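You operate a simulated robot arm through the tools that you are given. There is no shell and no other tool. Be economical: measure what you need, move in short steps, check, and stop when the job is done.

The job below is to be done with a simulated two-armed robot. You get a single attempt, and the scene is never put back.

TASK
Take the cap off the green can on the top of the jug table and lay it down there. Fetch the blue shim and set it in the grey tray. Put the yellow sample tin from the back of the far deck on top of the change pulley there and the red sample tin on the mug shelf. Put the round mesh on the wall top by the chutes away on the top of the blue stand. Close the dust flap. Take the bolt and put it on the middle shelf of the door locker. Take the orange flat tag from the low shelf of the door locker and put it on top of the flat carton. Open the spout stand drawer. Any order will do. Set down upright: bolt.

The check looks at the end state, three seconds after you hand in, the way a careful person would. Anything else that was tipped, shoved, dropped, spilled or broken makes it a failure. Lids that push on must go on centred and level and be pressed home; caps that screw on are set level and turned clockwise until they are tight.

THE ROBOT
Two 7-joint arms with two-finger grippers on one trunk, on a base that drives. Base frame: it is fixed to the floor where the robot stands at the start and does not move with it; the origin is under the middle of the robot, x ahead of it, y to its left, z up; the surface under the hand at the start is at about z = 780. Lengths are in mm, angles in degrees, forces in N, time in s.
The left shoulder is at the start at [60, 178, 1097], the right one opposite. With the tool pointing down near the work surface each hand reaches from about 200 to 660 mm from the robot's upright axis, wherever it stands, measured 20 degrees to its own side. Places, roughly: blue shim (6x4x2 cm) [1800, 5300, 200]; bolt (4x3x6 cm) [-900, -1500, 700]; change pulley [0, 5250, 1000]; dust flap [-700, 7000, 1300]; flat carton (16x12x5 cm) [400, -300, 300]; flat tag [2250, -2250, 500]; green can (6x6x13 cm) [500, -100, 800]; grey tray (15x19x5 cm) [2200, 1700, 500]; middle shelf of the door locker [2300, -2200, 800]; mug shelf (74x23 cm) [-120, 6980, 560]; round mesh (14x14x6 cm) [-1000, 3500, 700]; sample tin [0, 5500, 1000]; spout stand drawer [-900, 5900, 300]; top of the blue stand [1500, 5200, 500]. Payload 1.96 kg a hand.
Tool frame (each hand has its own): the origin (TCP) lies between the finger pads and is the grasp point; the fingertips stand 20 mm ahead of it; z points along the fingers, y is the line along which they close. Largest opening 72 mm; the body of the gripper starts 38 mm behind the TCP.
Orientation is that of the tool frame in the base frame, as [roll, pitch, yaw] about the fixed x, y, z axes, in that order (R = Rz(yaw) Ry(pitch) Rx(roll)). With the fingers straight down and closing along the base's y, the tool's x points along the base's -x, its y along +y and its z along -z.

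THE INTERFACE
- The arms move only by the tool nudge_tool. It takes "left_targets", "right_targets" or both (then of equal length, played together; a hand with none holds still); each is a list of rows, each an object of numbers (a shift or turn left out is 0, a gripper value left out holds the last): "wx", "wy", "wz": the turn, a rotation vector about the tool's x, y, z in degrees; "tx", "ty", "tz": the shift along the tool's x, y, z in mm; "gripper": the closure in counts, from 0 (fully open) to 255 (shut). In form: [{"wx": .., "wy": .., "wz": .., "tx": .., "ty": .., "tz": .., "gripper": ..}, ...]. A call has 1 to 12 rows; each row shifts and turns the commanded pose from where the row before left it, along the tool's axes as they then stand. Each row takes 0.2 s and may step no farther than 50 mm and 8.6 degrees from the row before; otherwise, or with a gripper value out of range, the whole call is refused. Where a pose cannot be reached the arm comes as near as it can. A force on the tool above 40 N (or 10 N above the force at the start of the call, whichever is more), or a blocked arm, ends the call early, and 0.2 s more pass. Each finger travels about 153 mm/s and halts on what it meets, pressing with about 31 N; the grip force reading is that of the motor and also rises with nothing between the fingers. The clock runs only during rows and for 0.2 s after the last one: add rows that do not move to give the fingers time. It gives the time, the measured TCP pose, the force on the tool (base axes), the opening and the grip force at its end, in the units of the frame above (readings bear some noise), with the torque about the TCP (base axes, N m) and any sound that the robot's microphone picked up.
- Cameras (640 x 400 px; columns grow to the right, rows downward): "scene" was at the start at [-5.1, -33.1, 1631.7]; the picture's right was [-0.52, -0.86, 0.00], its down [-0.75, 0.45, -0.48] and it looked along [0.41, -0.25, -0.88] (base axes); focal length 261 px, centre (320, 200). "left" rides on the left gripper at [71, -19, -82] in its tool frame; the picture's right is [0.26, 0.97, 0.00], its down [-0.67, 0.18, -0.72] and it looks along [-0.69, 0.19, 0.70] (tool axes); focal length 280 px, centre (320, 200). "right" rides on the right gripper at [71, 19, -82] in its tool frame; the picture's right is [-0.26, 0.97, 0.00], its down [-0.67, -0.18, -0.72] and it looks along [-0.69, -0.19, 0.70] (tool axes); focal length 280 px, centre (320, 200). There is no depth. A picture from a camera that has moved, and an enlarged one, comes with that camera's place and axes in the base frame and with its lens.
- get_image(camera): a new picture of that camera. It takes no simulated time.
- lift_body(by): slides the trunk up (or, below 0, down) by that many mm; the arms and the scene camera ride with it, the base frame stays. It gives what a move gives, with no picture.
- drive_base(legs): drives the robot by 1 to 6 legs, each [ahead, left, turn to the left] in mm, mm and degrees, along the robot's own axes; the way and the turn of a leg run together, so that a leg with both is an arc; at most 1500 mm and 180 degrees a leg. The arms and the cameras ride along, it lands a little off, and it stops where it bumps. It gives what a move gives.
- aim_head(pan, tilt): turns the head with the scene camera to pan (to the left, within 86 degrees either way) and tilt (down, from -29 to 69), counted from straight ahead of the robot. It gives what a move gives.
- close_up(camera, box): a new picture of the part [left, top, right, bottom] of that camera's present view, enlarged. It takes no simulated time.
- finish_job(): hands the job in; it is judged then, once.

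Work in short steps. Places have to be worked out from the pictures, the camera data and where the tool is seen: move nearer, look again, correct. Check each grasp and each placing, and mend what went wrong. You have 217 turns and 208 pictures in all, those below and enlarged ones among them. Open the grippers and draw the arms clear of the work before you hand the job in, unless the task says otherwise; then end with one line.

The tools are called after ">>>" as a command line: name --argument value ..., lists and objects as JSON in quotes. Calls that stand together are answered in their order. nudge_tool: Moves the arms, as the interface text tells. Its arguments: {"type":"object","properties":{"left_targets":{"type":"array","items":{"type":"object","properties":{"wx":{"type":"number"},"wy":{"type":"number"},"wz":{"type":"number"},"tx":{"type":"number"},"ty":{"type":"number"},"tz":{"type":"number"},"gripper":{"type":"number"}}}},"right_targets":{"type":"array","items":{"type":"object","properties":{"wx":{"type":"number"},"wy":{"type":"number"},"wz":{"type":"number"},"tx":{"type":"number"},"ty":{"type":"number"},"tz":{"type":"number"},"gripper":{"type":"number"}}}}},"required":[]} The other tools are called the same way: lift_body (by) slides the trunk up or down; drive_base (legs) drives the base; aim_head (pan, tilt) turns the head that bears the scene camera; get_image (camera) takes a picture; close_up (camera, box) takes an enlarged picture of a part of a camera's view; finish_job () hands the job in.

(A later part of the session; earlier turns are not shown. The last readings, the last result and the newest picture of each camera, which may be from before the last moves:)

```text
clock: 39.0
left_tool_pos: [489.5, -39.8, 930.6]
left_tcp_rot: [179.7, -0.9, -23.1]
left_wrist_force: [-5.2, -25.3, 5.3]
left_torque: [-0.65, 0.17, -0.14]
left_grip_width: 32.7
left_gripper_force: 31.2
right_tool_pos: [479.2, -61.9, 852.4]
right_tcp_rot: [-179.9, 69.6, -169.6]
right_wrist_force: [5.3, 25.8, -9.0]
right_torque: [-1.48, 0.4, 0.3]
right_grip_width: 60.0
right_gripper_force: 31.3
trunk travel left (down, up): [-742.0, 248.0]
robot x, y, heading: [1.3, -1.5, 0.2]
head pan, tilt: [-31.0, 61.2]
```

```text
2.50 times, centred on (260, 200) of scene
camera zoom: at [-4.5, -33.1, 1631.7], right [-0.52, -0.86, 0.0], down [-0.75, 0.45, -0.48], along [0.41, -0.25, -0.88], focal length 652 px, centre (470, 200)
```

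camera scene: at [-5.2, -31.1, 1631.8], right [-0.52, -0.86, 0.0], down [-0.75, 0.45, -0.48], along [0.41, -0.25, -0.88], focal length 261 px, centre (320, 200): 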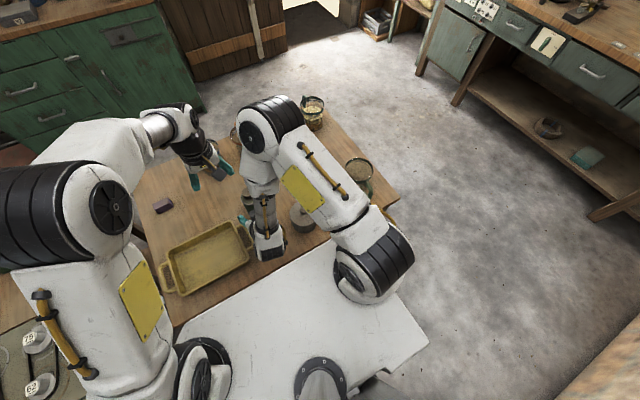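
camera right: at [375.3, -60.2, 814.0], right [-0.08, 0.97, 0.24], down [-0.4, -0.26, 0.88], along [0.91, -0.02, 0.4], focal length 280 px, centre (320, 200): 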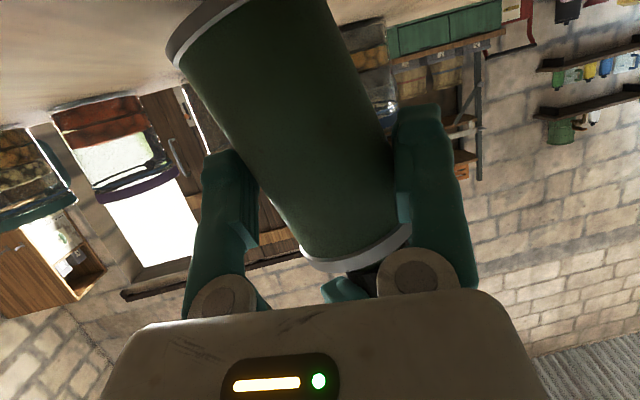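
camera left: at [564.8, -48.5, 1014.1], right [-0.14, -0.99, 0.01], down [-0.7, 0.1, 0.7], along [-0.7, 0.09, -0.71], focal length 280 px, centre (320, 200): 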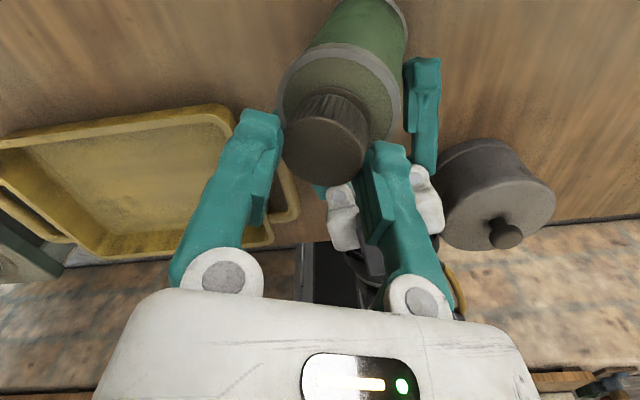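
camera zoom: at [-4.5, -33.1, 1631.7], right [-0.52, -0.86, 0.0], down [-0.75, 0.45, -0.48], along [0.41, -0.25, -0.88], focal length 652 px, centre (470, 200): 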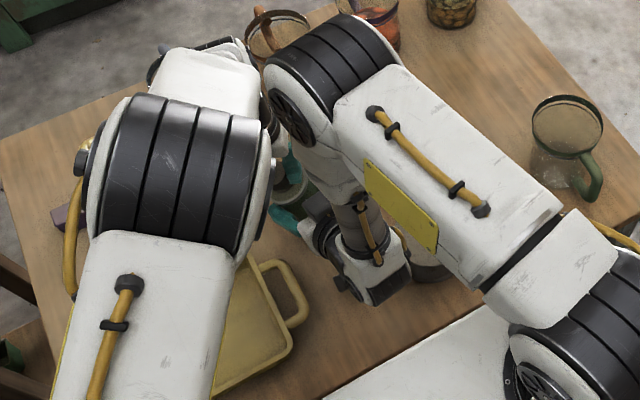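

The arms' elbows met and the can was tilted in the right grip. I stop turning, release the cap and lift the left hand, turning it back.

>>> nudge_tool --left_targets '[{"gripper": 80}, {"gripper": 80}, {"tz": -20}, {"tz": -40}, {"tz": -30, "wz": 8}, {"wz": 8}, {"wz": 8}, {"wz": 8}, {"wz": 8}, {"wz": 8}, {"wz": 8}, {"wz": 8}]'

>>> get_image --camera "left"

>>> get_image --camera "right"

```text
clock: 41.6
left_tool_pos: [480.0, -55.0, 1014.3]
left_tcp_rot: [-179.9, -0.5, -89.5]
left_wrist_force: [0.5, 0.2, 0.7]
left_torque: [-0.02, -0.01, 0.0]
left_grip_width: 49.4
left_gripper_force: 0.0
right_tool_pos: [477.2, -53.6, 854.6]
right_tcp_rot: [-180.0, 69.8, -168.7]
right_wrist_force: [-0.2, -0.7, -3.9]
right_torque: [-0.01, 0.07, 0.05]
right_grip_width: 58.0
right_gripper_force: 30.8
trunk travel left (down, up): [-742.0, 248.0]
robot x, y, heading: [1.0, 1.0, -0.2]
head pan, tilt: [-31.0, 61.2]
```

```text
177 pictures are left
camera left: at [501.1, -124.2, 1097.3], right [-0.96, -0.27, 0.0], down [-0.19, 0.68, 0.71], along [-0.19, 0.68, -0.7], focal length 280 px, centre (320, 200)
```

left: 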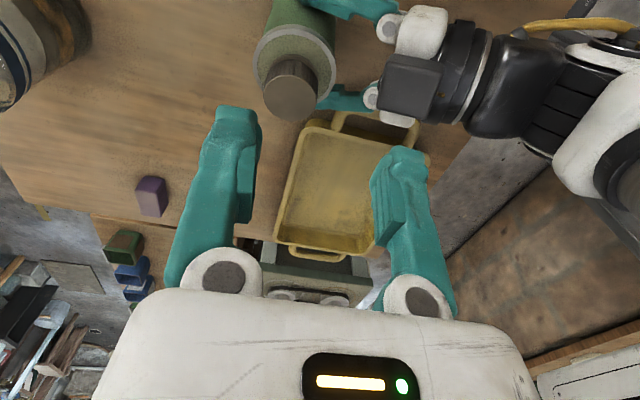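

```text
176 pictures are left
camera right: at [374.1, -53.6, 814.8], right [-0.1, 0.96, 0.25], down [-0.39, -0.27, 0.88], along [0.91, -0.01, 0.41], focal length 280 px, centre (320, 200)
```

right: 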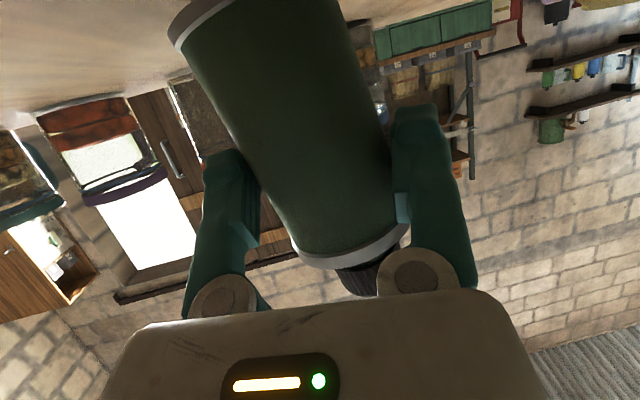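

The can remains tilted ~10° in the right grip. I zoom to judge the tilt and whether the cap has risen.

>>> close_up --camera "left" --box '[220, 0, 420, 130]'

>>> close_up --camera "right" --box '[160, 0, 480, 320]'

```text
3.08 times, centred on (320, 65) of left
camera zoom: at [501.1, -124.2, 1097.3], right [-0.96, -0.27, 0.0], down [-0.19, 0.68, 0.71], along [-0.19, 0.68, -0.7], focal length 863 px, centre (320, 615)
```

zoom: 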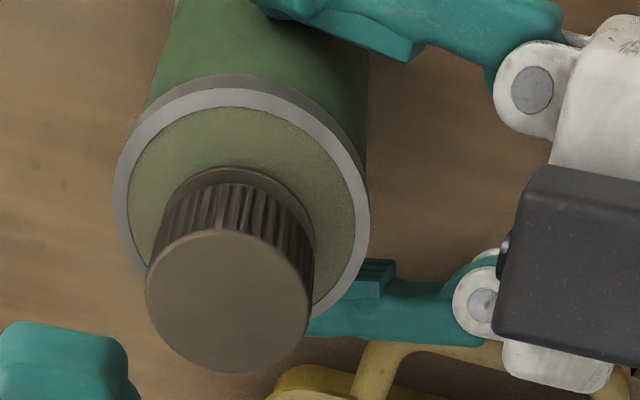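

```text
1.25 times, centred on (320, 160) of right
camera zoom: at [374.1, -53.6, 814.8], right [-0.1, 0.96, 0.25], down [-0.39, -0.27, 0.88], along [0.91, -0.01, 0.41], focal length 350 px, centre (320, 250)
```

zoom: 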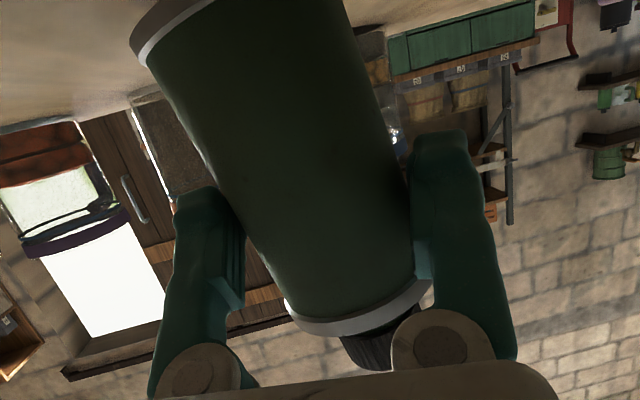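

The can leans ~18° toward +y in the grip. I lift it 20 mm, roll the right hand ~18° about base x to set it plumb, then check.

>>> nudge_tool --right_targets '[{"tx": -18.8, "tz": -6.8}, {"wx": -2, "wy": -1.2, "wz": 5.5}, {"wx": -2, "wy": -1.2, "wz": 5.5}, {"wx": -2, "wy": -1.2, "wz": 5.5}, {}]'

>>> close_up --camera "left" --box '[220, 0, 420, 130]'

>>> get_image --camera "right"

```text
clock: 42.8
left_tool_pos: [479.6, -55.5, 1013.9]
left_tcp_rot: [-179.9, -0.5, -89.3]
left_wrist_force: [-0.4, 0.4, 0.5]
left_torque: [-0.01, -0.02, 0.01]
left_grip_width: 49.4
left_gripper_force: 0.0
right_tool_pos: [477.0, -54.4, 875.7]
right_tcp_rot: [131.7, 66.1, 146.2]
right_wrist_force: [0.6, 0.2, -3.3]
right_torque: [0.01, 0.07, 0.0]
right_grip_width: 57.6
right_gripper_force: 31.4
trunk travel left (down, up): [-742.0, 248.0]
robot x, y, heading: [0.4, -0.2, 0.2]
head pan, tilt: [-31.0, 61.2]
```

```text
3.08 times, centred on (320, 65) of left
camera zoom: at [501.3, -124.0, 1097.2], right [-0.96, -0.27, 0.0], down [-0.19, 0.68, 0.71], along [-0.2, 0.68, -0.7], focal length 863 px, centre (320, 615)
```

zoom: 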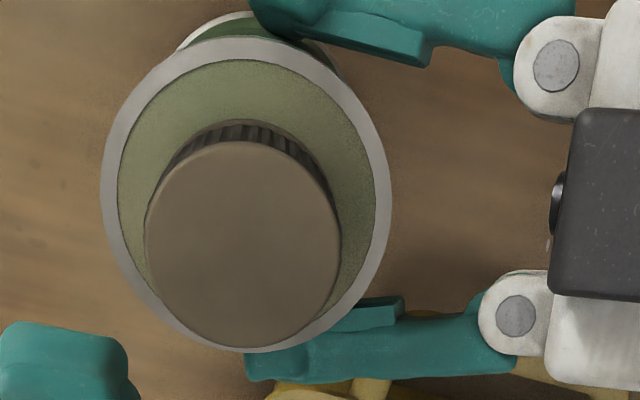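

```text
172 pictures are left
camera right: at [374.0, -42.3, 836.7], right [-0.1, 0.84, 0.53], down [-0.4, -0.52, 0.75], along [0.91, -0.13, 0.39], focal length 280 px, centre (320, 200)
```

right: 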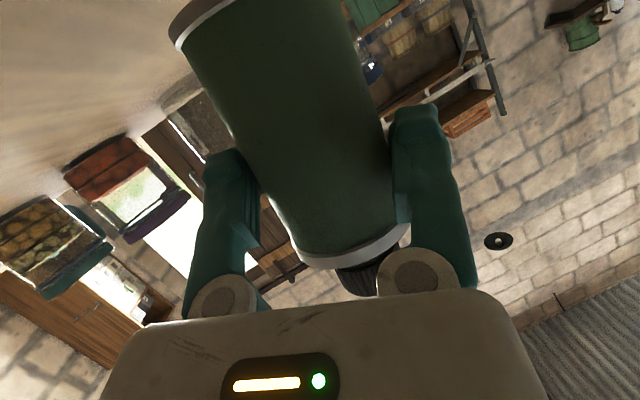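

Near plumb now (few degrees). I move back ~9 mm in x to its original spot and lower 14 mm, then feel for the table.

>>> nudge_tool --right_targets '[{"tx": 3.0, "ty": 1.8, "tz": -8.3}, {"tx": 12.8, "ty": -4.2, "tz": 3.8}, {}]'

>>> nudge_tool --right_targets '[{"tx": 2.7, "ty": -0.9, "tz": 0.8}, {}]'

```text
clock: 43.6
left_tool_pos: [478.6, -55.2, 1014.8]
left_tcp_rot: [180.0, -0.5, -89.3]
left_wrist_force: [0.2, -0.2, 0.6]
left_torque: [0.02, -0.02, -0.02]
left_grip_width: 49.3
left_gripper_force: 0.1
right_tool_pos: [468.5, -52.6, 860.4]
right_tcp_rot: [131.9, 66.1, 146.3]
right_wrist_force: [-0.2, -0.2, -3.4]
right_torque: [-0.03, 0.09, -0.02]
right_grip_width: 57.6
right_gripper_force: 30.6
trunk travel left (down, up): [-742.0, 248.0]
robot x, y, heading: [-1.4, -2.0, 0.3]
head pan, tilt: [-31.0, 61.2]
```

```text
clock: 44.2
left_tool_pos: [479.4, -55.3, 1014.9]
left_tcp_rot: [179.9, -0.5, -89.2]
left_wrist_force: [0.2, -0.2, 0.7]
left_torque: [0.01, 0.0, 0.01]
left_grip_width: 49.6
left_gripper_force: 0.1
right_tool_pos: [467.1, -52.9, 858.8]
right_tcp_rot: [131.9, 66.1, 146.4]
right_wrist_force: [-0.1, -0.2, -4.2]
right_torque: [-0.04, 0.07, 0.02]
right_grip_width: 57.7
right_gripper_force: 31.2
trunk travel left (down, up): [-742.0, 248.0]
robot x, y, heading: [-0.7, 1.6, -0.2]
head pan, tilt: [-31.0, 61.2]
```

Still hanging (−4 N). I continue down in 3 mm steps.

>>> nudge_tool --right_targets '[{"tx": 2.7, "ty": -0.9, "tz": 0.8}, {}]'

>>> nudge_tool --right_targets '[{"tx": 2.7, "ty": -0.9, "tz": 0.8}, {}]'

>>> nudge_tool --right_targets '[{"tx": 2.7, "ty": -0.9, "tz": 0.8}, {}]'

```text
clock: 44.8
left_tool_pos: [479.6, -54.9, 1015.0]
left_tcp_rot: [-179.9, -0.5, -89.4]
left_wrist_force: [0.4, 0.2, -0.8]
left_torque: [-0.02, -0.02, 0.0]
left_grip_width: 49.2
left_gripper_force: 0.0
right_tool_pos: [468.3, -54.5, 855.0]
right_tcp_rot: [131.9, 66.2, 146.2]
right_wrist_force: [0.3, -0.2, -3.2]
right_torque: [-0.02, 0.07, 0.02]
right_grip_width: 57.6
right_gripper_force: 30.8
trunk travel left (down, up): [-742.0, 248.0]
robot x, y, heading: [-1.2, -0.5, -0.2]
head pan, tilt: [-31.0, 61.2]
```

```text
clock: 45.4
left_tool_pos: [478.5, -54.6, 1015.4]
left_tcp_rot: [180.0, -0.6, -89.4]
left_wrist_force: [1.1, -0.2, -0.5]
left_torque: [-0.01, 0.01, 0.01]
left_grip_width: 49.1
left_gripper_force: 0.1
right_tool_pos: [469.0, -53.2, 851.5]
right_tcp_rot: [131.8, 66.1, 146.4]
right_wrist_force: [0.1, -0.7, -3.6]
right_torque: [-0.03, 0.08, 0.03]
right_grip_width: 57.5
right_gripper_force: 31.0
trunk travel left (down, up): [-742.0, 248.0]
robot x, y, heading: [-1.6, 1.9, -0.2]
head pan, tilt: [-31.0, 61.2]
```

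```text
clock: 46.0
left_tool_pos: [479.2, -55.4, 1015.0]
left_tcp_rot: [-180.0, -0.5, -89.3]
left_wrist_force: [0.0, 0.2, 0.6]
left_torque: [0.0, 0.02, 0.01]
left_grip_width: 49.5
left_gripper_force: 0.0
right_tool_pos: [468.9, -53.4, 850.8]
right_tcp_rot: [131.6, 66.2, 146.0]
right_wrist_force: [1.7, -1.7, 4.6]
right_torque: [-0.23, -0.19, 0.0]
right_grip_width: 57.6
right_gripper_force: 31.0
trunk travel left (down, up): [-742.0, 248.0]
robot x, y, heading: [-0.6, -2.1, 0.3]
head pan, tilt: [-31.0, 61.2]
```

Touching the table. I press 1.5 mm more to square it and open.

>>> nudge_tool --right_targets '[{"tx": 1.4, "ty": -0.5, "tz": 0.4}, {"gripper": 60}, {"gripper": 30}, {"gripper": 0}, {}]'

>>> get_image --camera "right"

>>> get_image --camera "left"

```text
clock: 47.2
left_tool_pos: [479.3, -54.3, 1014.1]
left_tcp_rot: [-179.9, -0.4, -89.3]
left_wrist_force: [-0.5, -0.4, 0.3]
left_torque: [0.03, 0.0, -0.01]
left_grip_width: 49.4
left_gripper_force: 0.0
right_tool_pos: [467.1, -52.7, 847.3]
right_tcp_rot: [131.8, 66.1, 146.2]
right_wrist_force: [-0.3, 0.6, -0.2]
right_torque: [0.0, -0.04, 0.02]
right_grip_width: 72.2
right_gripper_force: 0.0
trunk travel left (down, up): [-742.0, 248.0]
robot x, y, heading: [-0.5, 1.5, -0.1]
head pan, tilt: [-31.0, 61.2]
```

```text
171 pictures are left
camera right: at [365.6, -41.4, 809.5], right [-0.1, 0.84, 0.53], down [-0.4, -0.52, 0.76], along [0.91, -0.13, 0.39], focal length 280 px, centre (320, 200)
```

right: 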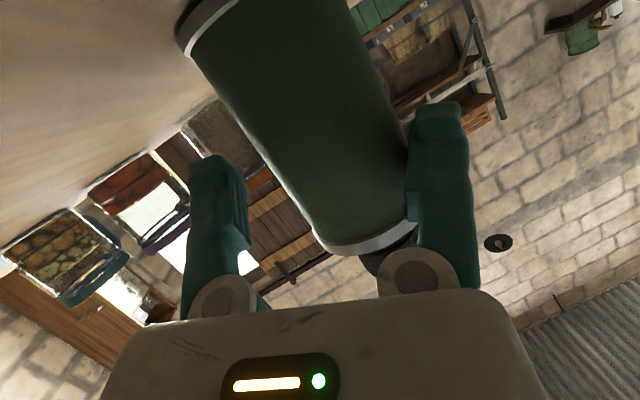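

```text
170 pictures are left
camera left: at [501.0, -123.9, 1097.3], right [-0.96, -0.27, 0.0], down [-0.19, 0.68, 0.71], along [-0.2, 0.68, -0.7], focal length 280 px, centre (320, 200)
```

left: 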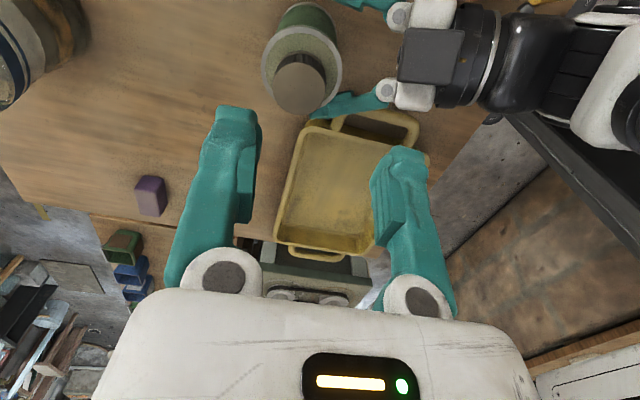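

The can stands upright at about [491, −44], leaning on nothing. I shift off the finger, retreat, and roll the right hand back to level.

>>> nudge_tool --right_targets '[{"ty": 3}, {"tz": -30}, {"tz": -35}, {"wx": 2, "wy": 1.2, "wz": -5.5}, {"wx": 2, "wy": 1.2, "wz": -5.5}, {"wx": 2, "wy": 1.2, "wz": -5.5}]'

>>> get_image --camera "right"

>>> close_up --camera "left" --box '[220, 0, 420, 130]'

```text
clock: 48.6
left_tool_pos: [478.4, -55.2, 1014.7]
left_tcp_rot: [-180.0, -0.5, -89.3]
left_wrist_force: [0.3, -0.3, -0.3]
left_torque: [-0.01, 0.0, 0.03]
left_grip_width: 49.3
left_gripper_force: 0.0
right_tool_pos: [407.6, -67.3, 866.1]
right_tcp_rot: [-179.6, 69.8, -168.4]
right_wrist_force: [1.2, 0.6, -0.1]
right_torque: [-0.03, -0.01, -0.01]
right_grip_width: 72.1
right_gripper_force: 0.1
trunk travel left (down, up): [-742.0, 248.0]
robot x, y, heading: [-5.1, -0.9, -0.2]
head pan, tilt: [-31.0, 61.2]
```

```text
169 pictures are left
camera right: at [305.1, -68.9, 826.6], right [-0.1, 0.96, 0.24], down [-0.39, -0.26, 0.88], along [0.91, -0.01, 0.41], focal length 280 px, centre (320, 200)
```

right: 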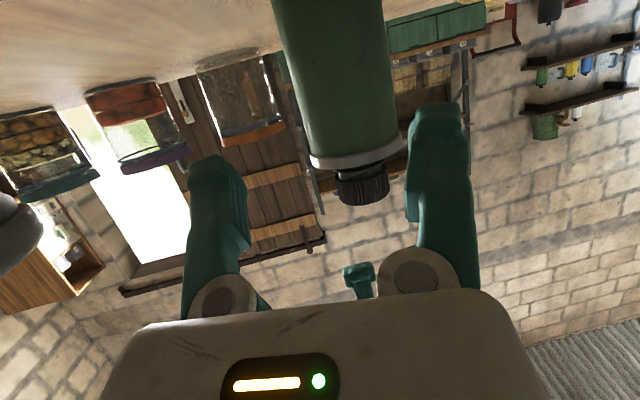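

```text
3.08 times, centred on (320, 65) of left
camera zoom: at [500.9, -123.9, 1097.4], right [-0.96, -0.27, 0.0], down [-0.19, 0.68, 0.71], along [-0.2, 0.68, -0.7], focal length 863 px, centre (320, 615)
```

zoom: 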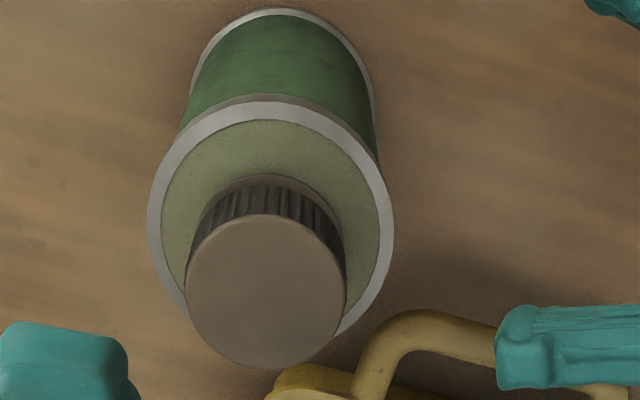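

I line up the right hand with the can's present place, about 70 mm off.

>>> nudge_tool --right_targets '[{"tx": -17, "ty": 9, "tz": 11.8}, {}]'

>>> get_image --camera "right"

```text
clock: 49.2
left_tool_pos: [480.4, -55.9, 1015.1]
left_tcp_rot: [-179.9, -0.4, -89.4]
left_wrist_force: [0.4, 1.1, -0.6]
left_torque: [0.02, 0.03, 0.03]
left_grip_width: 49.3
left_gripper_force: 0.0
right_tool_pos: [421.7, -57.1, 876.2]
right_tcp_rot: [-179.8, 69.9, -168.6]
right_wrist_force: [-0.4, 0.1, 0.7]
right_torque: [0.02, -0.01, -0.02]
right_grip_width: 71.9
right_gripper_force: 0.0
trunk travel left (down, up): [-742.0, 248.0]
robot x, y, heading: [0.6, 0.8, 0.0]
head pan, tilt: [-31.0, 61.2]
```

```text
167 pictures are left
camera right: at [319.0, -57.8, 837.0], right [-0.1, 0.96, 0.25], down [-0.39, -0.27, 0.88], along [0.91, -0.01, 0.41], focal length 280 px, centre (320, 200)
```

right: 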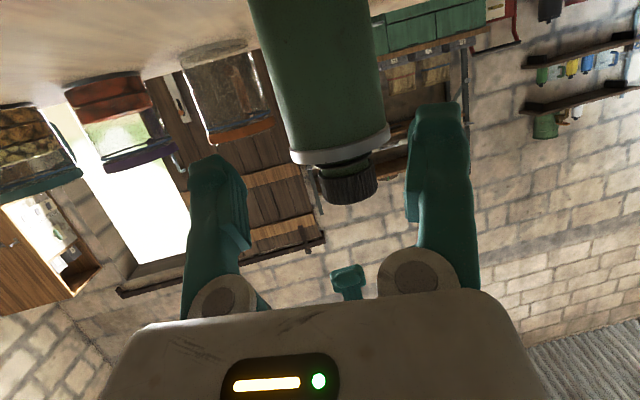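

The cap has visibly risen from its neck. I correct +4 mm, advance 68 mm and grip.

>>> nudge_tool --right_targets '[{"ty": 4}, {"tz": 34}, {"tz": 34}, {}, {"gripper": 60}, {"gripper": 90}, {"gripper": 130}, {"gripper": 130}]'

>>> get_image --camera "right"

```text
clock: 51.0
left_tool_pos: [479.0, -54.4, 1016.0]
left_tcp_rot: [179.9, -0.5, -89.3]
left_wrist_force: [0.4, -0.5, -0.1]
left_torque: [-0.07, -0.03, 0.02]
left_grip_width: 49.5
left_gripper_force: 0.1
right_tool_pos: [482.3, -41.2, 855.9]
right_tcp_rot: [-179.9, 69.8, -168.6]
right_wrist_force: [-0.5, 1.0, -0.3]
right_torque: [0.02, -0.04, 0.07]
right_grip_width: 58.5
right_gripper_force: 31.1
trunk travel left (down, up): [-742.0, 248.0]
robot x, y, heading: [-1.2, 0.1, 0.3]
head pan, tilt: [-31.0, 61.2]
```

```text
166 pictures are left
camera right: at [379.7, -41.6, 817.0], right [-0.1, 0.96, 0.25], down [-0.39, -0.27, 0.88], along [0.91, -0.01, 0.41], focal length 280 px, centre (320, 200)
```

right: 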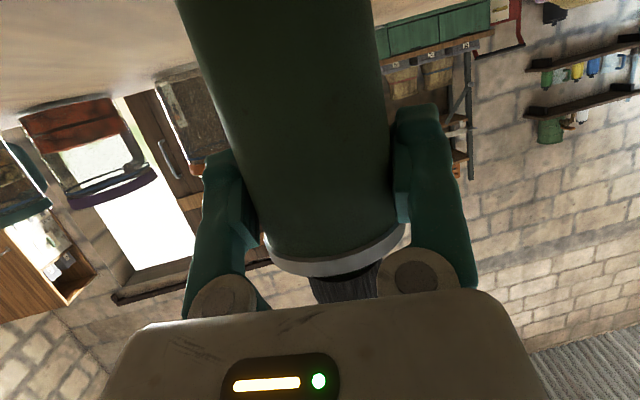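

Chord still short; I re-grip 6 mm deeper while turning the left hand back at its height for the next stroke.

>>> nudge_tool --right_targets '[{"gripper": 20}, {"gripper": 20}, {"tz": 6}, {}, {"gripper": 60}, {"gripper": 90}, {"gripper": 130}, {"gripper": 130}, {}, {}, {}, {}]' --left_targets '[{"wz": 8.5}, {"wz": 8.5}, {"wz": 8.5}, {"wz": 8.5}, {"wz": 8.5}, {"wz": 8.5}, {"wz": 8.5}, {"wz": 8.5}, {"wz": 8.5}, {"wz": 8.5}, {"wz": 8.5}, {"wz": 8.5}]'

>>> nudge_tool --left_targets '[{"wz": 8.5}, {"wz": 8.5}, {"wz": 8.5}, {"wz": 8.5}, {"wz": 8.5}, {"wz": 8.5}, {"wz": 8.5}]'

>>> get_image --camera "left"

```text
clock: 53.6
left_tool_pos: [479.0, -54.2, 1016.0]
left_tcp_rot: [-179.4, 0.2, 168.5]
left_wrist_force: [0.1, 0.5, 0.4]
left_torque: [-0.01, -0.01, 0.01]
left_grip_width: 49.2
left_gripper_force: 0.1
right_tool_pos: [487.9, -39.5, 854.4]
right_tcp_rot: [179.9, 69.8, -168.6]
right_wrist_force: [1.0, -0.4, 0.7]
right_torque: [0.05, -0.08, 0.0]
right_grip_width: 62.4
right_gripper_force: 30.8
trunk travel left (down, up): [-742.0, 248.0]
robot x, y, heading: [-0.4, -0.6, 0.2]
head pan, tilt: [-31.0, 61.2]
```

```text
clock: 55.2
left_tool_pos: [480.0, -54.6, 1014.9]
left_tcp_rot: [-179.8, 0.3, 109.0]
left_wrist_force: [-0.6, 0.5, -0.9]
left_torque: [0.01, 0.02, -0.03]
left_grip_width: 49.4
left_gripper_force: 0.1
right_tool_pos: [489.3, -39.5, 854.5]
right_tcp_rot: [179.9, 69.8, -168.7]
right_wrist_force: [-1.1, -1.3, 0.7]
right_torque: [0.06, 0.07, 0.02]
right_grip_width: 62.1
right_gripper_force: 30.8
trunk travel left (down, up): [-742.0, 248.0]
robot x, y, heading: [0.7, 0.3, 0.3]
head pan, tilt: [-31.0, 61.2]
```

```text
165 pictures are left
camera left: at [439.5, 7.2, 1097.2], right [0.83, 0.56, 0.0], down [0.39, -0.57, 0.72], along [0.4, -0.6, -0.69], focal length 280 px, centre (320, 200)
```

left: 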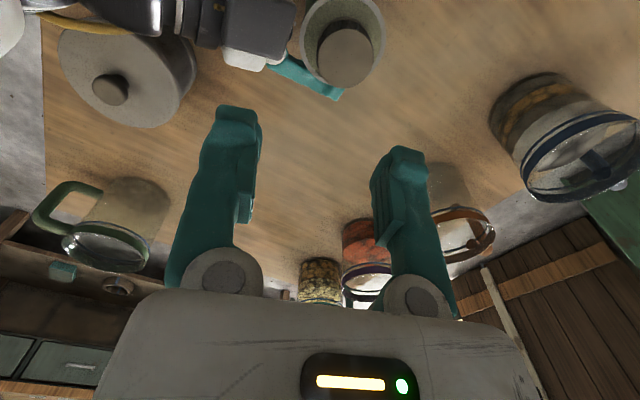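

Full-diameter grip now (62 mm). Cap centre is about [488, −38]. I shift the left hand over it and come down 60 mm, then check.

>>> nudge_tool --left_targets '[{"tx": 13.5, "ty": 13.1}, {"tz": 30}, {"tz": 30}, {}]'

>>> get_image --camera "left"

```text
clock: 56.2
left_tool_pos: [485.6, -36.5, 953.4]
left_tcp_rot: [-179.7, 0.6, 109.1]
left_wrist_force: [-0.2, 0.5, 0.5]
left_torque: [0.0, -0.03, 0.02]
left_grip_width: 49.2
left_gripper_force: 0.0
right_tool_pos: [489.3, -38.1, 854.7]
right_tcp_rot: [-179.8, 69.8, -168.6]
right_wrist_force: [-0.2, 1.3, 0.4]
right_torque: [0.08, 0.0, 0.03]
right_grip_width: 62.1
right_gripper_force: 31.0
trunk travel left (down, up): [-742.0, 248.0]
robot x, y, heading: [0.4, -2.3, 0.2]
head pan, tilt: [-31.0, 61.2]
```

```text
164 pictures are left
camera left: at [445.9, 24.7, 1035.3], right [0.83, 0.56, -0.01], down [0.39, -0.57, 0.72], along [0.4, -0.6, -0.69], focal length 280 px, centre (320, 200)
```

left: 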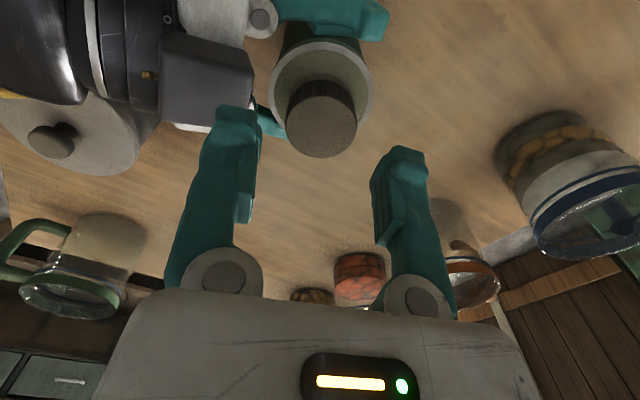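

On target. I narrow to ~42 mm, descend 34 mm, grip and turn counter-clockwise.

>>> nudge_tool --left_targets '[{"gripper": 107}, {"tz": 17}, {"tz": 17}, {"gripper": 150}, {"gripper": 200}, {"gripper": 200}, {"wz": -8}, {"wz": -8}, {"wz": -8}, {"wz": -8}]'

```text
clock: 57.0
left_tool_pos: [487.9, -36.9, 929.3]
left_tcp_rot: [180.0, 0.7, 109.3]
left_wrist_force: [-9.2, -1.4, 18.0]
left_torque: [-0.11, 0.48, 0.0]
left_grip_width: 34.7
left_gripper_force: 3.6
right_tool_pos: [487.0, -40.3, 852.8]
right_tcp_rot: [-179.7, 69.8, -168.5]
right_wrist_force: [9.2, 3.2, -1.8]
right_torque: [-0.06, 0.58, -0.11]
right_grip_width: 62.0
right_gripper_force: 31.1
trunk travel left (down, up): [-742.0, 248.0]
robot x, y, heading: [2.4, 0.2, 0.0]
head pan, tilt: [-31.0, 61.2]
stopped in row 4 (left hand): the force on the tool passed its limit at 62 N (the readings are from after the stop); the commanded pose is now the measured one
```

Stopped at z 929 while closing; look.

>>> get_image --camera "left"

```text
163 pictures are left
camera left: at [447.3, 24.7, 1009.4], right [0.83, 0.56, 0.0], down [0.39, -0.57, 0.72], along [0.41, -0.6, -0.69], focal length 280 px, centre (320, 200)
```

left: 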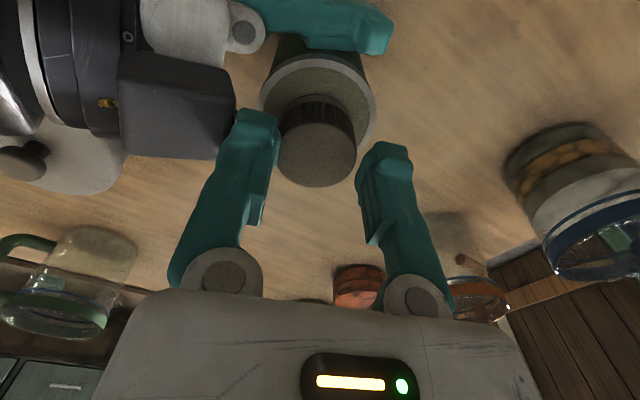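

The left finger is resting on the right gripper body again. I raise the left, and re-grip the can with the right 8 mm further back as in the stroke that worked.

>>> nudge_tool --left_targets '[{"gripper": 90}, {"tz": -25}, {}, {}, {}, {}, {}, {}]' --right_targets '[{}, {}, {"gripper": 30}, {"gripper": 10, "tz": 2}, {"tz": -9}, {"gripper": 60}, {"gripper": 100}, {"gripper": 130}]'

>>> get_image --camera "left"

```text
clock: 58.8
left_tool_pos: [489.4, -35.2, 950.0]
left_tcp_rot: [179.9, 0.5, 109.3]
left_wrist_force: [-0.2, -0.7, 0.0]
left_torque: [0.0, 0.01, 0.02]
left_grip_width: 46.6
left_gripper_force: 0.0
right_tool_pos: [483.5, -40.4, 855.0]
right_tcp_rot: [-179.9, 69.6, -168.6]
right_wrist_force: [-0.1, 0.2, -0.1]
right_torque: [-0.01, 0.02, 0.01]
right_grip_width: 59.1
right_gripper_force: 30.7
trunk travel left (down, up): [-742.0, 248.0]
robot x, y, heading: [-1.7, -1.1, 0.1]
head pan, tilt: [-31.0, 61.2]
```

```text
162 pictures are left
camera left: at [449.5, 27.2, 1032.1], right [0.82, 0.57, 0.0], down [0.39, -0.57, 0.72], along [0.41, -0.6, -0.69], focal length 280 px, centre (320, 200)
```

left: 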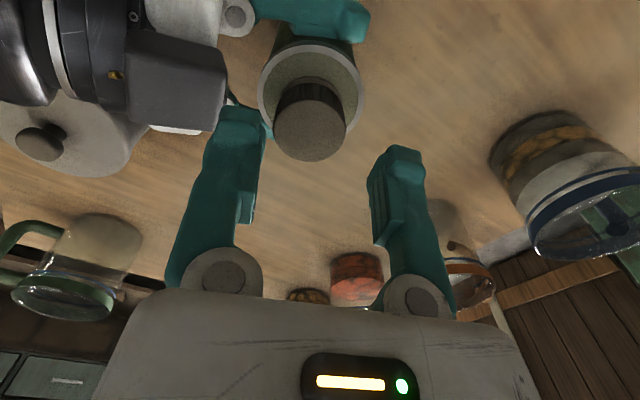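

I correct −5 mm, descend 31 mm, check z before closing.

>>> nudge_tool --left_targets '[{"ty": -4.5, "gripper": 100}, {"tz": 15}, {"tz": 16}, {}]'

>>> nudge_tool --left_targets '[{"gripper": 150}, {"gripper": 200}, {"gripper": 200}, {"wz": -8}, {"wz": -8}, {"wz": -8}, {"wz": -8}, {"wz": -8}, {"wz": -8}, {}]'

>>> get_image --camera "left"

```text
clock: 59.8
left_tool_pos: [483.7, -36.4, 919.4]
left_tcp_rot: [179.9, 0.6, 109.3]
left_wrist_force: [-0.2, -0.7, -0.6]
left_torque: [0.01, -0.03, 0.0]
left_grip_width: 43.9
left_gripper_force: 0.1
right_tool_pos: [483.5, -41.8, 855.4]
right_tcp_rot: [-180.0, 69.7, -168.6]
right_wrist_force: [-0.1, -1.1, -0.4]
right_torque: [0.0, 0.0, 0.01]
right_grip_width: 59.0
right_gripper_force: 30.6
trunk travel left (down, up): [-742.0, 248.0]
robot x, y, heading: [-2.1, -2.2, -0.1]
head pan, tilt: [-31.0, 61.2]
```

```text
clock: 62.0
left_tool_pos: [483.8, -39.8, 919.9]
left_tcp_rot: [-179.6, 0.4, 157.3]
left_wrist_force: [0.9, 5.7, 1.4]
left_torque: [0.17, -0.07, 0.02]
left_grip_width: 33.9
left_gripper_force: 31.3
right_tool_pos: [484.6, -41.8, 854.4]
right_tcp_rot: [-179.9, 69.6, -168.6]
right_wrist_force: [-0.6, -5.6, -2.5]
right_torque: [0.27, 0.04, 0.01]
right_grip_width: 59.0
right_gripper_force: 30.8
trunk travel left (down, up): [-742.0, 248.0]
robot x, y, heading: [5.2, 1.7, -0.1]
head pan, tilt: [-31.0, 61.2]
```

```text
161 pictures are left
camera left: at [412.7, -28.0, 1001.6], right [0.13, 0.99, -0.01], down [0.69, -0.08, 0.72], along [0.71, -0.1, -0.7], focal length 280 px, centre (320, 200)
```

left: 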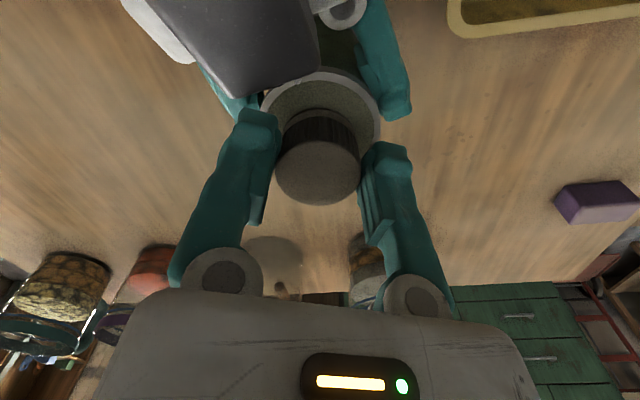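

Turning freely with small forces. Continue 80° with a slight upward creep.

>>> nudge_tool --left_targets '[{"wz": -8}, {"wz": -8, "tz": -0.4}, {"wz": -8}, {"wz": -8, "tz": -0.4}, {"wz": -8}, {"wz": -8, "tz": -0.4}, {"wz": -8}, {"wz": -8, "tz": -0.4}, {"wz": -8}, {"wz": -8}, {}]'

>>> nudge_tool --left_targets '[{"tz": -2}, {"tz": -2}, {}]'

```text
clock: 64.4
left_tool_pos: [486.1, -38.2, 922.9]
left_tcp_rot: [-179.2, -0.3, -122.7]
left_wrist_force: [1.5, -23.1, 2.3]
left_torque: [-0.47, -0.08, -0.08]
left_grip_width: 34.5
left_gripper_force: 31.0
right_tool_pos: [483.1, -38.6, 855.5]
right_tcp_rot: [179.9, 69.6, -168.6]
right_wrist_force: [-3.1, 25.1, -0.3]
right_torque: [-1.01, -0.08, 0.12]
right_grip_width: 58.7
right_gripper_force: 31.3
trunk travel left (down, up): [-742.0, 248.0]
robot x, y, heading: [-0.6, 2.2, 0.3]
head pan, tilt: [-31.0, 61.2]
```

```text
clock: 65.2
left_tool_pos: [483.9, -36.8, 926.7]
left_tcp_rot: [-179.5, -0.3, -122.9]
left_wrist_force: [10.7, -20.6, -7.7]
left_torque: [-0.4, -0.21, -0.02]
left_grip_width: 34.2
left_gripper_force: 31.4
right_tool_pos: [483.6, -39.9, 856.6]
right_tcp_rot: [-179.8, 69.5, -168.6]
right_wrist_force: [-10.3, 21.9, 2.6]
right_torque: [-1.11, -0.53, 0.08]
right_grip_width: 59.0
right_gripper_force: 30.9
trunk travel left (down, up): [-742.0, 248.0]
robot x, y, heading: [2.4, -1.7, -0.1]
head pan, tilt: [-31.0, 61.2]
```

Only −8 N after a 4 mm lift; nearly free. I relieve the side load, turn a bit more and keep lifting.

>>> nudge_tool --left_targets '[{"tx": 1.7, "ty": -1.1}, {"wz": -8}, {"wz": -8}, {"tz": -2}, {"tz": -2}, {"tz": -2}, {}]'

>>> get_image --camera "left"

```text
clock: 66.8
left_tool_pos: [484.9, -40.3, 932.1]
left_tcp_rot: [-179.5, -0.4, -106.7]
left_wrist_force: [1.2, 2.1, -0.8]
left_torque: [0.06, -0.01, 0.03]
left_grip_width: 34.0
left_gripper_force: 30.6
right_tool_pos: [482.9, -40.6, 856.1]
right_tcp_rot: [-179.8, 69.6, -168.5]
right_wrist_force: [-1.5, -1.6, -3.4]
right_torque: [0.1, -0.02, 0.0]
right_grip_width: 58.6
right_gripper_force: 31.2
trunk travel left (down, up): [-742.0, 248.0]
robot x, y, heading: [-3.1, -0.4, -0.1]
head pan, tilt: [-31.0, 61.2]
```

```text
160 pictures are left
camera left: at [484.2, -111.8, 1014.6], right [-1.0, 0.03, -0.01], down [0.02, 0.7, 0.71], along [0.02, 0.71, -0.7], focal length 280 px, centre (320, 200)
```

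left: 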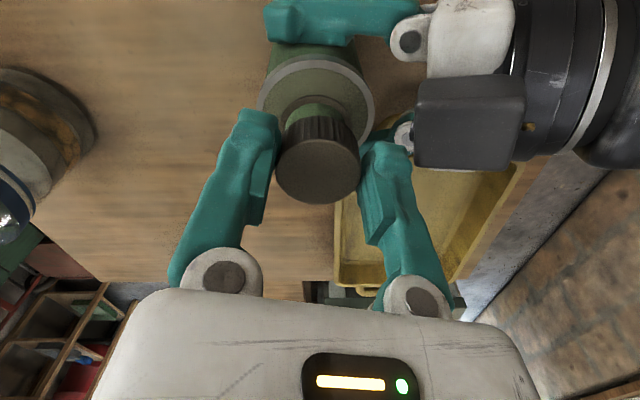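

The cap is free: the green neck shows. I lift the cap clear.

>>> nudge_tool --left_targets '[{"tz": -20}, {"tz": -40}, {"tz": -40}]'

>>> get_image --camera "left"

>>> get_image --camera "right"

```text
clock: 67.6
left_tool_pos: [485.5, -39.8, 1032.7]
left_tcp_rot: [-179.5, -0.5, -106.7]
left_wrist_force: [0.4, 0.1, -0.2]
left_torque: [0.0, 0.01, 0.01]
left_grip_width: 34.0
left_gripper_force: 30.8
right_tool_pos: [482.1, -40.8, 855.7]
right_tcp_rot: [-179.7, 69.7, -168.5]
right_wrist_force: [0.5, -1.1, -4.0]
right_torque: [0.01, 0.03, -0.02]
right_grip_width: 58.9
right_gripper_force: 31.2
trunk travel left (down, up): [-742.0, 248.0]
robot x, y, heading: [-2.3, 2.0, 0.1]
head pan, tilt: [-31.0, 61.2]
```

```text
159 pictures are left
camera left: at [484.8, -112.3, 1116.0], right [-1.0, 0.03, -0.01], down [0.02, 0.7, 0.71], along [0.02, 0.71, -0.71], focal length 280 px, centre (320, 200)
```

left: 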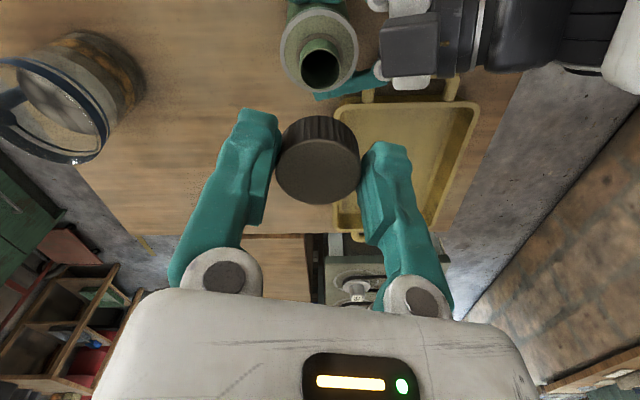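

```text
158 pictures are left
camera right: at [380.0, -41.0, 816.6], right [-0.1, 0.96, 0.24], down [-0.39, -0.26, 0.88], along [0.91, -0.01, 0.4], focal length 280 px, centre (320, 200)
```

right: 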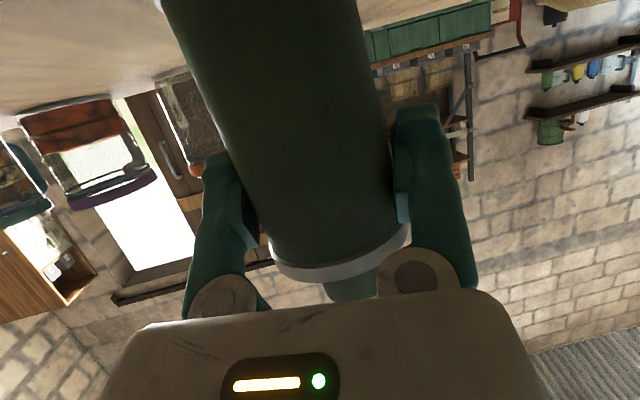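

I move the held can back to its original spot (lift 3, shift −5/−12 mm) and lower until contact.

>>> nudge_tool --right_targets '[{"tx": -2.8, "tz": -1}, {"tx": 2.5, "ty": -10.8, "tz": -6.8}, {}, {"tx": 2.8, "tz": 1}, {}]'

>>> nudge_tool --right_targets '[{"tx": 1.9, "tz": 0.7}, {}]'

```text
clock: 68.8
left_tool_pos: [486.4, -41.3, 1033.0]
left_tcp_rot: [-179.7, -0.4, -106.8]
left_wrist_force: [1.2, -0.2, -0.1]
left_torque: [-0.02, 0.0, 0.0]
left_grip_width: 33.8
left_gripper_force: 30.9
right_tool_pos: [477.4, -52.0, 855.6]
right_tcp_rot: [-179.8, 69.7, -168.6]
right_wrist_force: [0.7, 0.0, -4.0]
right_torque: [-0.05, 0.03, -0.01]
right_grip_width: 58.7
right_gripper_force: 31.0
trunk travel left (down, up): [-742.0, 248.0]
robot x, y, heading: [-1.4, -5.3, -0.1]
head pan, tilt: [-31.0, 61.2]
```

```text
clock: 69.4
left_tool_pos: [485.1, -41.1, 1034.0]
left_tcp_rot: [-179.6, -0.4, -106.9]
left_wrist_force: [0.1, -0.5, -0.8]
left_torque: [-0.01, 0.01, 0.01]
left_grip_width: 34.0
left_gripper_force: 31.0
right_tool_pos: [478.3, -52.6, 855.3]
right_tcp_rot: [-179.9, 69.8, -168.6]
right_wrist_force: [0.6, -2.9, 14.1]
right_torque: [0.19, -0.02, -0.01]
right_grip_width: 58.6
right_gripper_force: 30.8
trunk travel left (down, up): [-742.0, 248.0]
robot x, y, heading: [3.2, -4.5, -0.1]
head pan, tilt: [-31.0, 61.2]
```

Contact. I open the right hand and retreat straight back.

>>> nudge_tool --right_targets '[{"gripper": 60}, {"gripper": 30}, {"gripper": 0}, {}, {"tz": -30}, {"tz": -40}]'

>>> get_image --camera "right"

>>> close_up --camera "scene" --box '[80, 80, 400, 280]'

```text
clock: 70.8
left_tool_pos: [485.4, -40.6, 1033.4]
left_tcp_rot: [-179.5, -0.4, -106.7]
left_wrist_force: [-0.5, 0.1, 0.9]
left_torque: [-0.02, -0.01, -0.04]
left_grip_width: 34.0
left_gripper_force: 31.1
right_tool_pos: [411.8, -66.1, 881.5]
right_tcp_rot: [-180.0, 69.7, -168.6]
right_wrist_force: [-0.6, 0.5, -0.2]
right_torque: [0.01, -0.01, -0.03]
right_grip_width: 71.7
right_gripper_force: 0.1
trunk travel left (down, up): [-742.0, 248.0]
robot x, y, heading: [-3.4, -1.6, 0.1]
head pan, tilt: [-31.0, 61.2]
```

```text
157 pictures are left
camera right: at [309.3, -66.7, 841.3], right [-0.1, 0.96, 0.25], down [-0.39, -0.27, 0.88], along [0.91, -0.01, 0.41], focal length 280 px, centre (320, 200)
```

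right: 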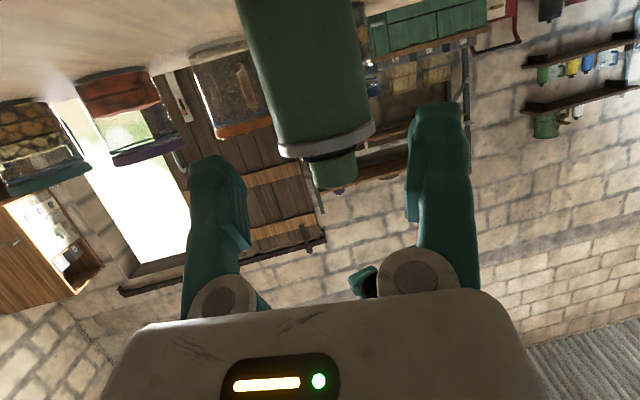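

```text
2.00 times, centred on (240, 180) of scene
camera zoom: at [-5.7, -33.1, 1631.7], right [-0.52, -0.86, 0.0], down [-0.75, 0.45, -0.48], along [0.41, -0.25, -0.88], focal length 522 px, centre (480, 240)
```

zoom: 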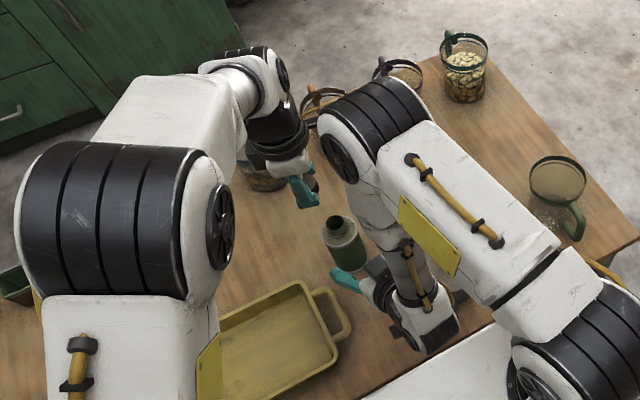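

The can stands upright where it was. I swing the left hand back to default yaw and carry the cap over the clear spot at about [560, 60].

>>> nudge_tool --left_targets '[{"wz": 8}, {"wz": 8}, {"wz": 8}, {"wz": 8}, {"wz": 8}, {"wz": 8}, {"wz": 8}, {"wz": 8}, {"tx": -30, "ty": 29}, {"tx": -30, "ty": 29}, {"tx": -30, "ty": 29}]'

>>> nudge_tool --left_targets '[{"tz": 50}, {"tz": 50}, {"tz": 50}, {}]'

>>> get_image --camera "left"

```text
clock: 73.2
left_tool_pos: [515.2, 2.1, 1035.4]
left_tcp_rot: [-179.3, 0.3, -170.8]
left_wrist_force: [-0.1, 0.5, -0.8]
left_torque: [-0.02, 0.01, -0.01]
left_grip_width: 34.1
left_gripper_force: 31.0
left hand out of reach, approached as far as the arm can: row 10, 11
right_tool_pos: [412.0, -66.6, 879.3]
right_tcp_rot: [-179.9, 69.7, -168.6]
right_wrist_force: [-0.2, -0.5, -1.4]
right_torque: [0.02, 0.03, 0.0]
right_grip_width: 72.2
right_gripper_force: 0.0
trunk travel left (down, up): [-742.0, 248.0]
robot x, y, heading: [2.8, -0.4, 0.1]
head pan, tilt: [-31.0, 61.2]
```

```text
clock: 74.2
left_tool_pos: [514.8, 3.5, 883.2]
left_tcp_rot: [-179.4, 0.2, -170.7]
left_wrist_force: [0.9, 0.2, 0.3]
left_torque: [0.0, 0.0, -0.01]
left_grip_width: 33.7
left_gripper_force: 31.0
right_tool_pos: [412.4, -66.0, 880.1]
right_tcp_rot: [-180.0, 69.7, -168.7]
right_wrist_force: [-0.4, -0.9, 1.1]
right_torque: [-0.03, -0.01, -0.02]
right_grip_width: 72.0
right_gripper_force: 0.0
trunk travel left (down, up): [-742.0, 248.0]
robot x, y, heading: [-1.4, 2.4, -0.1]
head pan, tilt: [-31.0, 61.2]
```

```text
155 pictures are left
camera left: at [449.0, -24.7, 965.2], right [-0.41, 0.91, -0.01], down [0.63, 0.3, 0.72], along [0.66, 0.29, -0.7], focal length 280 px, centre (320, 200)
```

left: 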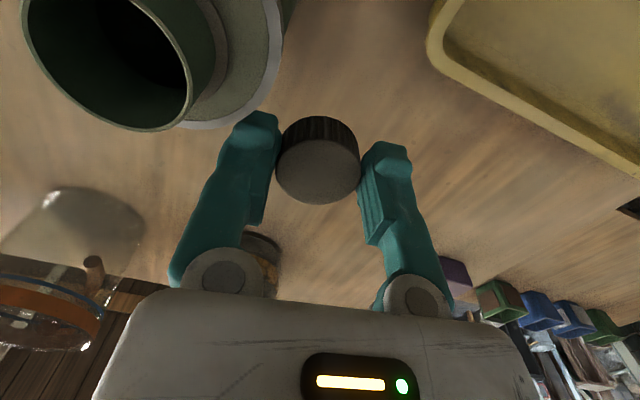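

The hand stopped short at [515, 3], near but not touching the can. I shift further away in +x/+y at this height.

>>> nudge_tool --left_targets '[{"ty": 25, "tx": -8}, {"tx": -20, "ty": 20}, {"tx": -20, "ty": 5}, {}]'

>>> get_image --camera "left"

```text
clock: 75.2
left_tool_pos: [554.5, 59.3, 884.1]
left_tcp_rot: [-179.4, 0.1, -170.8]
left_wrist_force: [-0.7, -0.2, -0.1]
left_torque: [0.01, -0.01, 0.02]
left_grip_width: 34.2
left_gripper_force: 31.2
right_tool_pos: [413.1, -66.2, 880.3]
right_tcp_rot: [-180.0, 69.7, -168.6]
right_wrist_force: [-0.6, -0.6, -0.4]
right_torque: [-0.01, -0.02, -0.02]
right_grip_width: 72.2
right_gripper_force: 0.1
trunk travel left (down, up): [-742.0, 248.0]
robot x, y, heading: [2.1, -0.6, 0.2]
head pan, tilt: [-31.0, 61.2]
```

```text
154 pictures are left
camera left: at [489.0, 29.5, 966.4], right [-0.41, 0.91, -0.01], down [0.63, 0.3, 0.72], along [0.66, 0.29, -0.7], focal length 280 px, centre (320, 200)
```

left: 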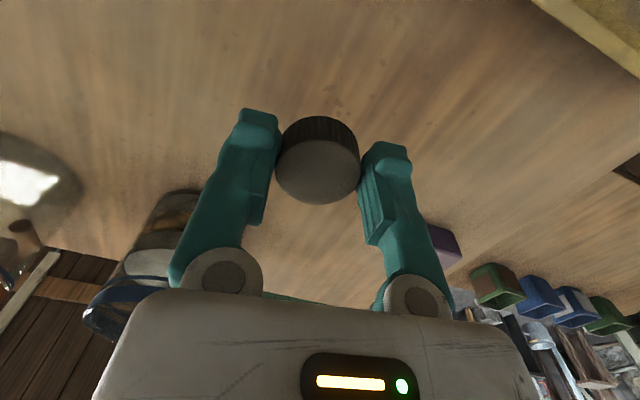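

Clear table below. Lower 60 mm, then feel in small steps.

>>> nudge_tool --left_targets '[{"tz": 35}, {"tz": 25}, {}]'

>>> nudge_tool --left_targets '[{"tz": 3}, {}, {"tz": 3}, {}]'

```text
clock: 76.0
left_tool_pos: [554.0, 58.4, 824.5]
left_tcp_rot: [-179.3, 0.2, -170.8]
left_wrist_force: [0.0, -0.8, -0.6]
left_torque: [0.01, -0.01, 0.03]
left_grip_width: 33.9
left_gripper_force: 30.7
right_tool_pos: [412.5, -66.0, 880.7]
right_tcp_rot: [-179.9, 69.7, -168.5]
right_wrist_force: [-0.5, 0.6, -0.2]
right_torque: [0.03, 0.01, 0.02]
right_grip_width: 71.9
right_gripper_force: 0.1
trunk travel left (down, up): [-742.0, 248.0]
robot x, y, heading: [-7.0, -1.5, -0.1]
head pan, tilt: [-31.0, 61.2]
```

```text
clock: 77.0
left_tool_pos: [554.0, 59.4, 816.6]
left_tcp_rot: [-179.5, 0.2, -170.7]
left_wrist_force: [-0.2, 0.0, 0.5]
left_torque: [0.0, 0.02, 0.01]
left_grip_width: 34.1
left_gripper_force: 31.0
right_tool_pos: [414.3, -66.2, 880.0]
right_tcp_rot: [-179.9, 69.7, -168.6]
right_wrist_force: [0.2, -1.1, 0.3]
right_torque: [0.01, 0.02, -0.04]
right_grip_width: 72.0
right_gripper_force: 0.1
trunk travel left (down, up): [-742.0, 248.0]
robot x, y, heading: [-2.9, -5.2, 0.0]
head pan, tilt: [-31.0, 61.2]
```

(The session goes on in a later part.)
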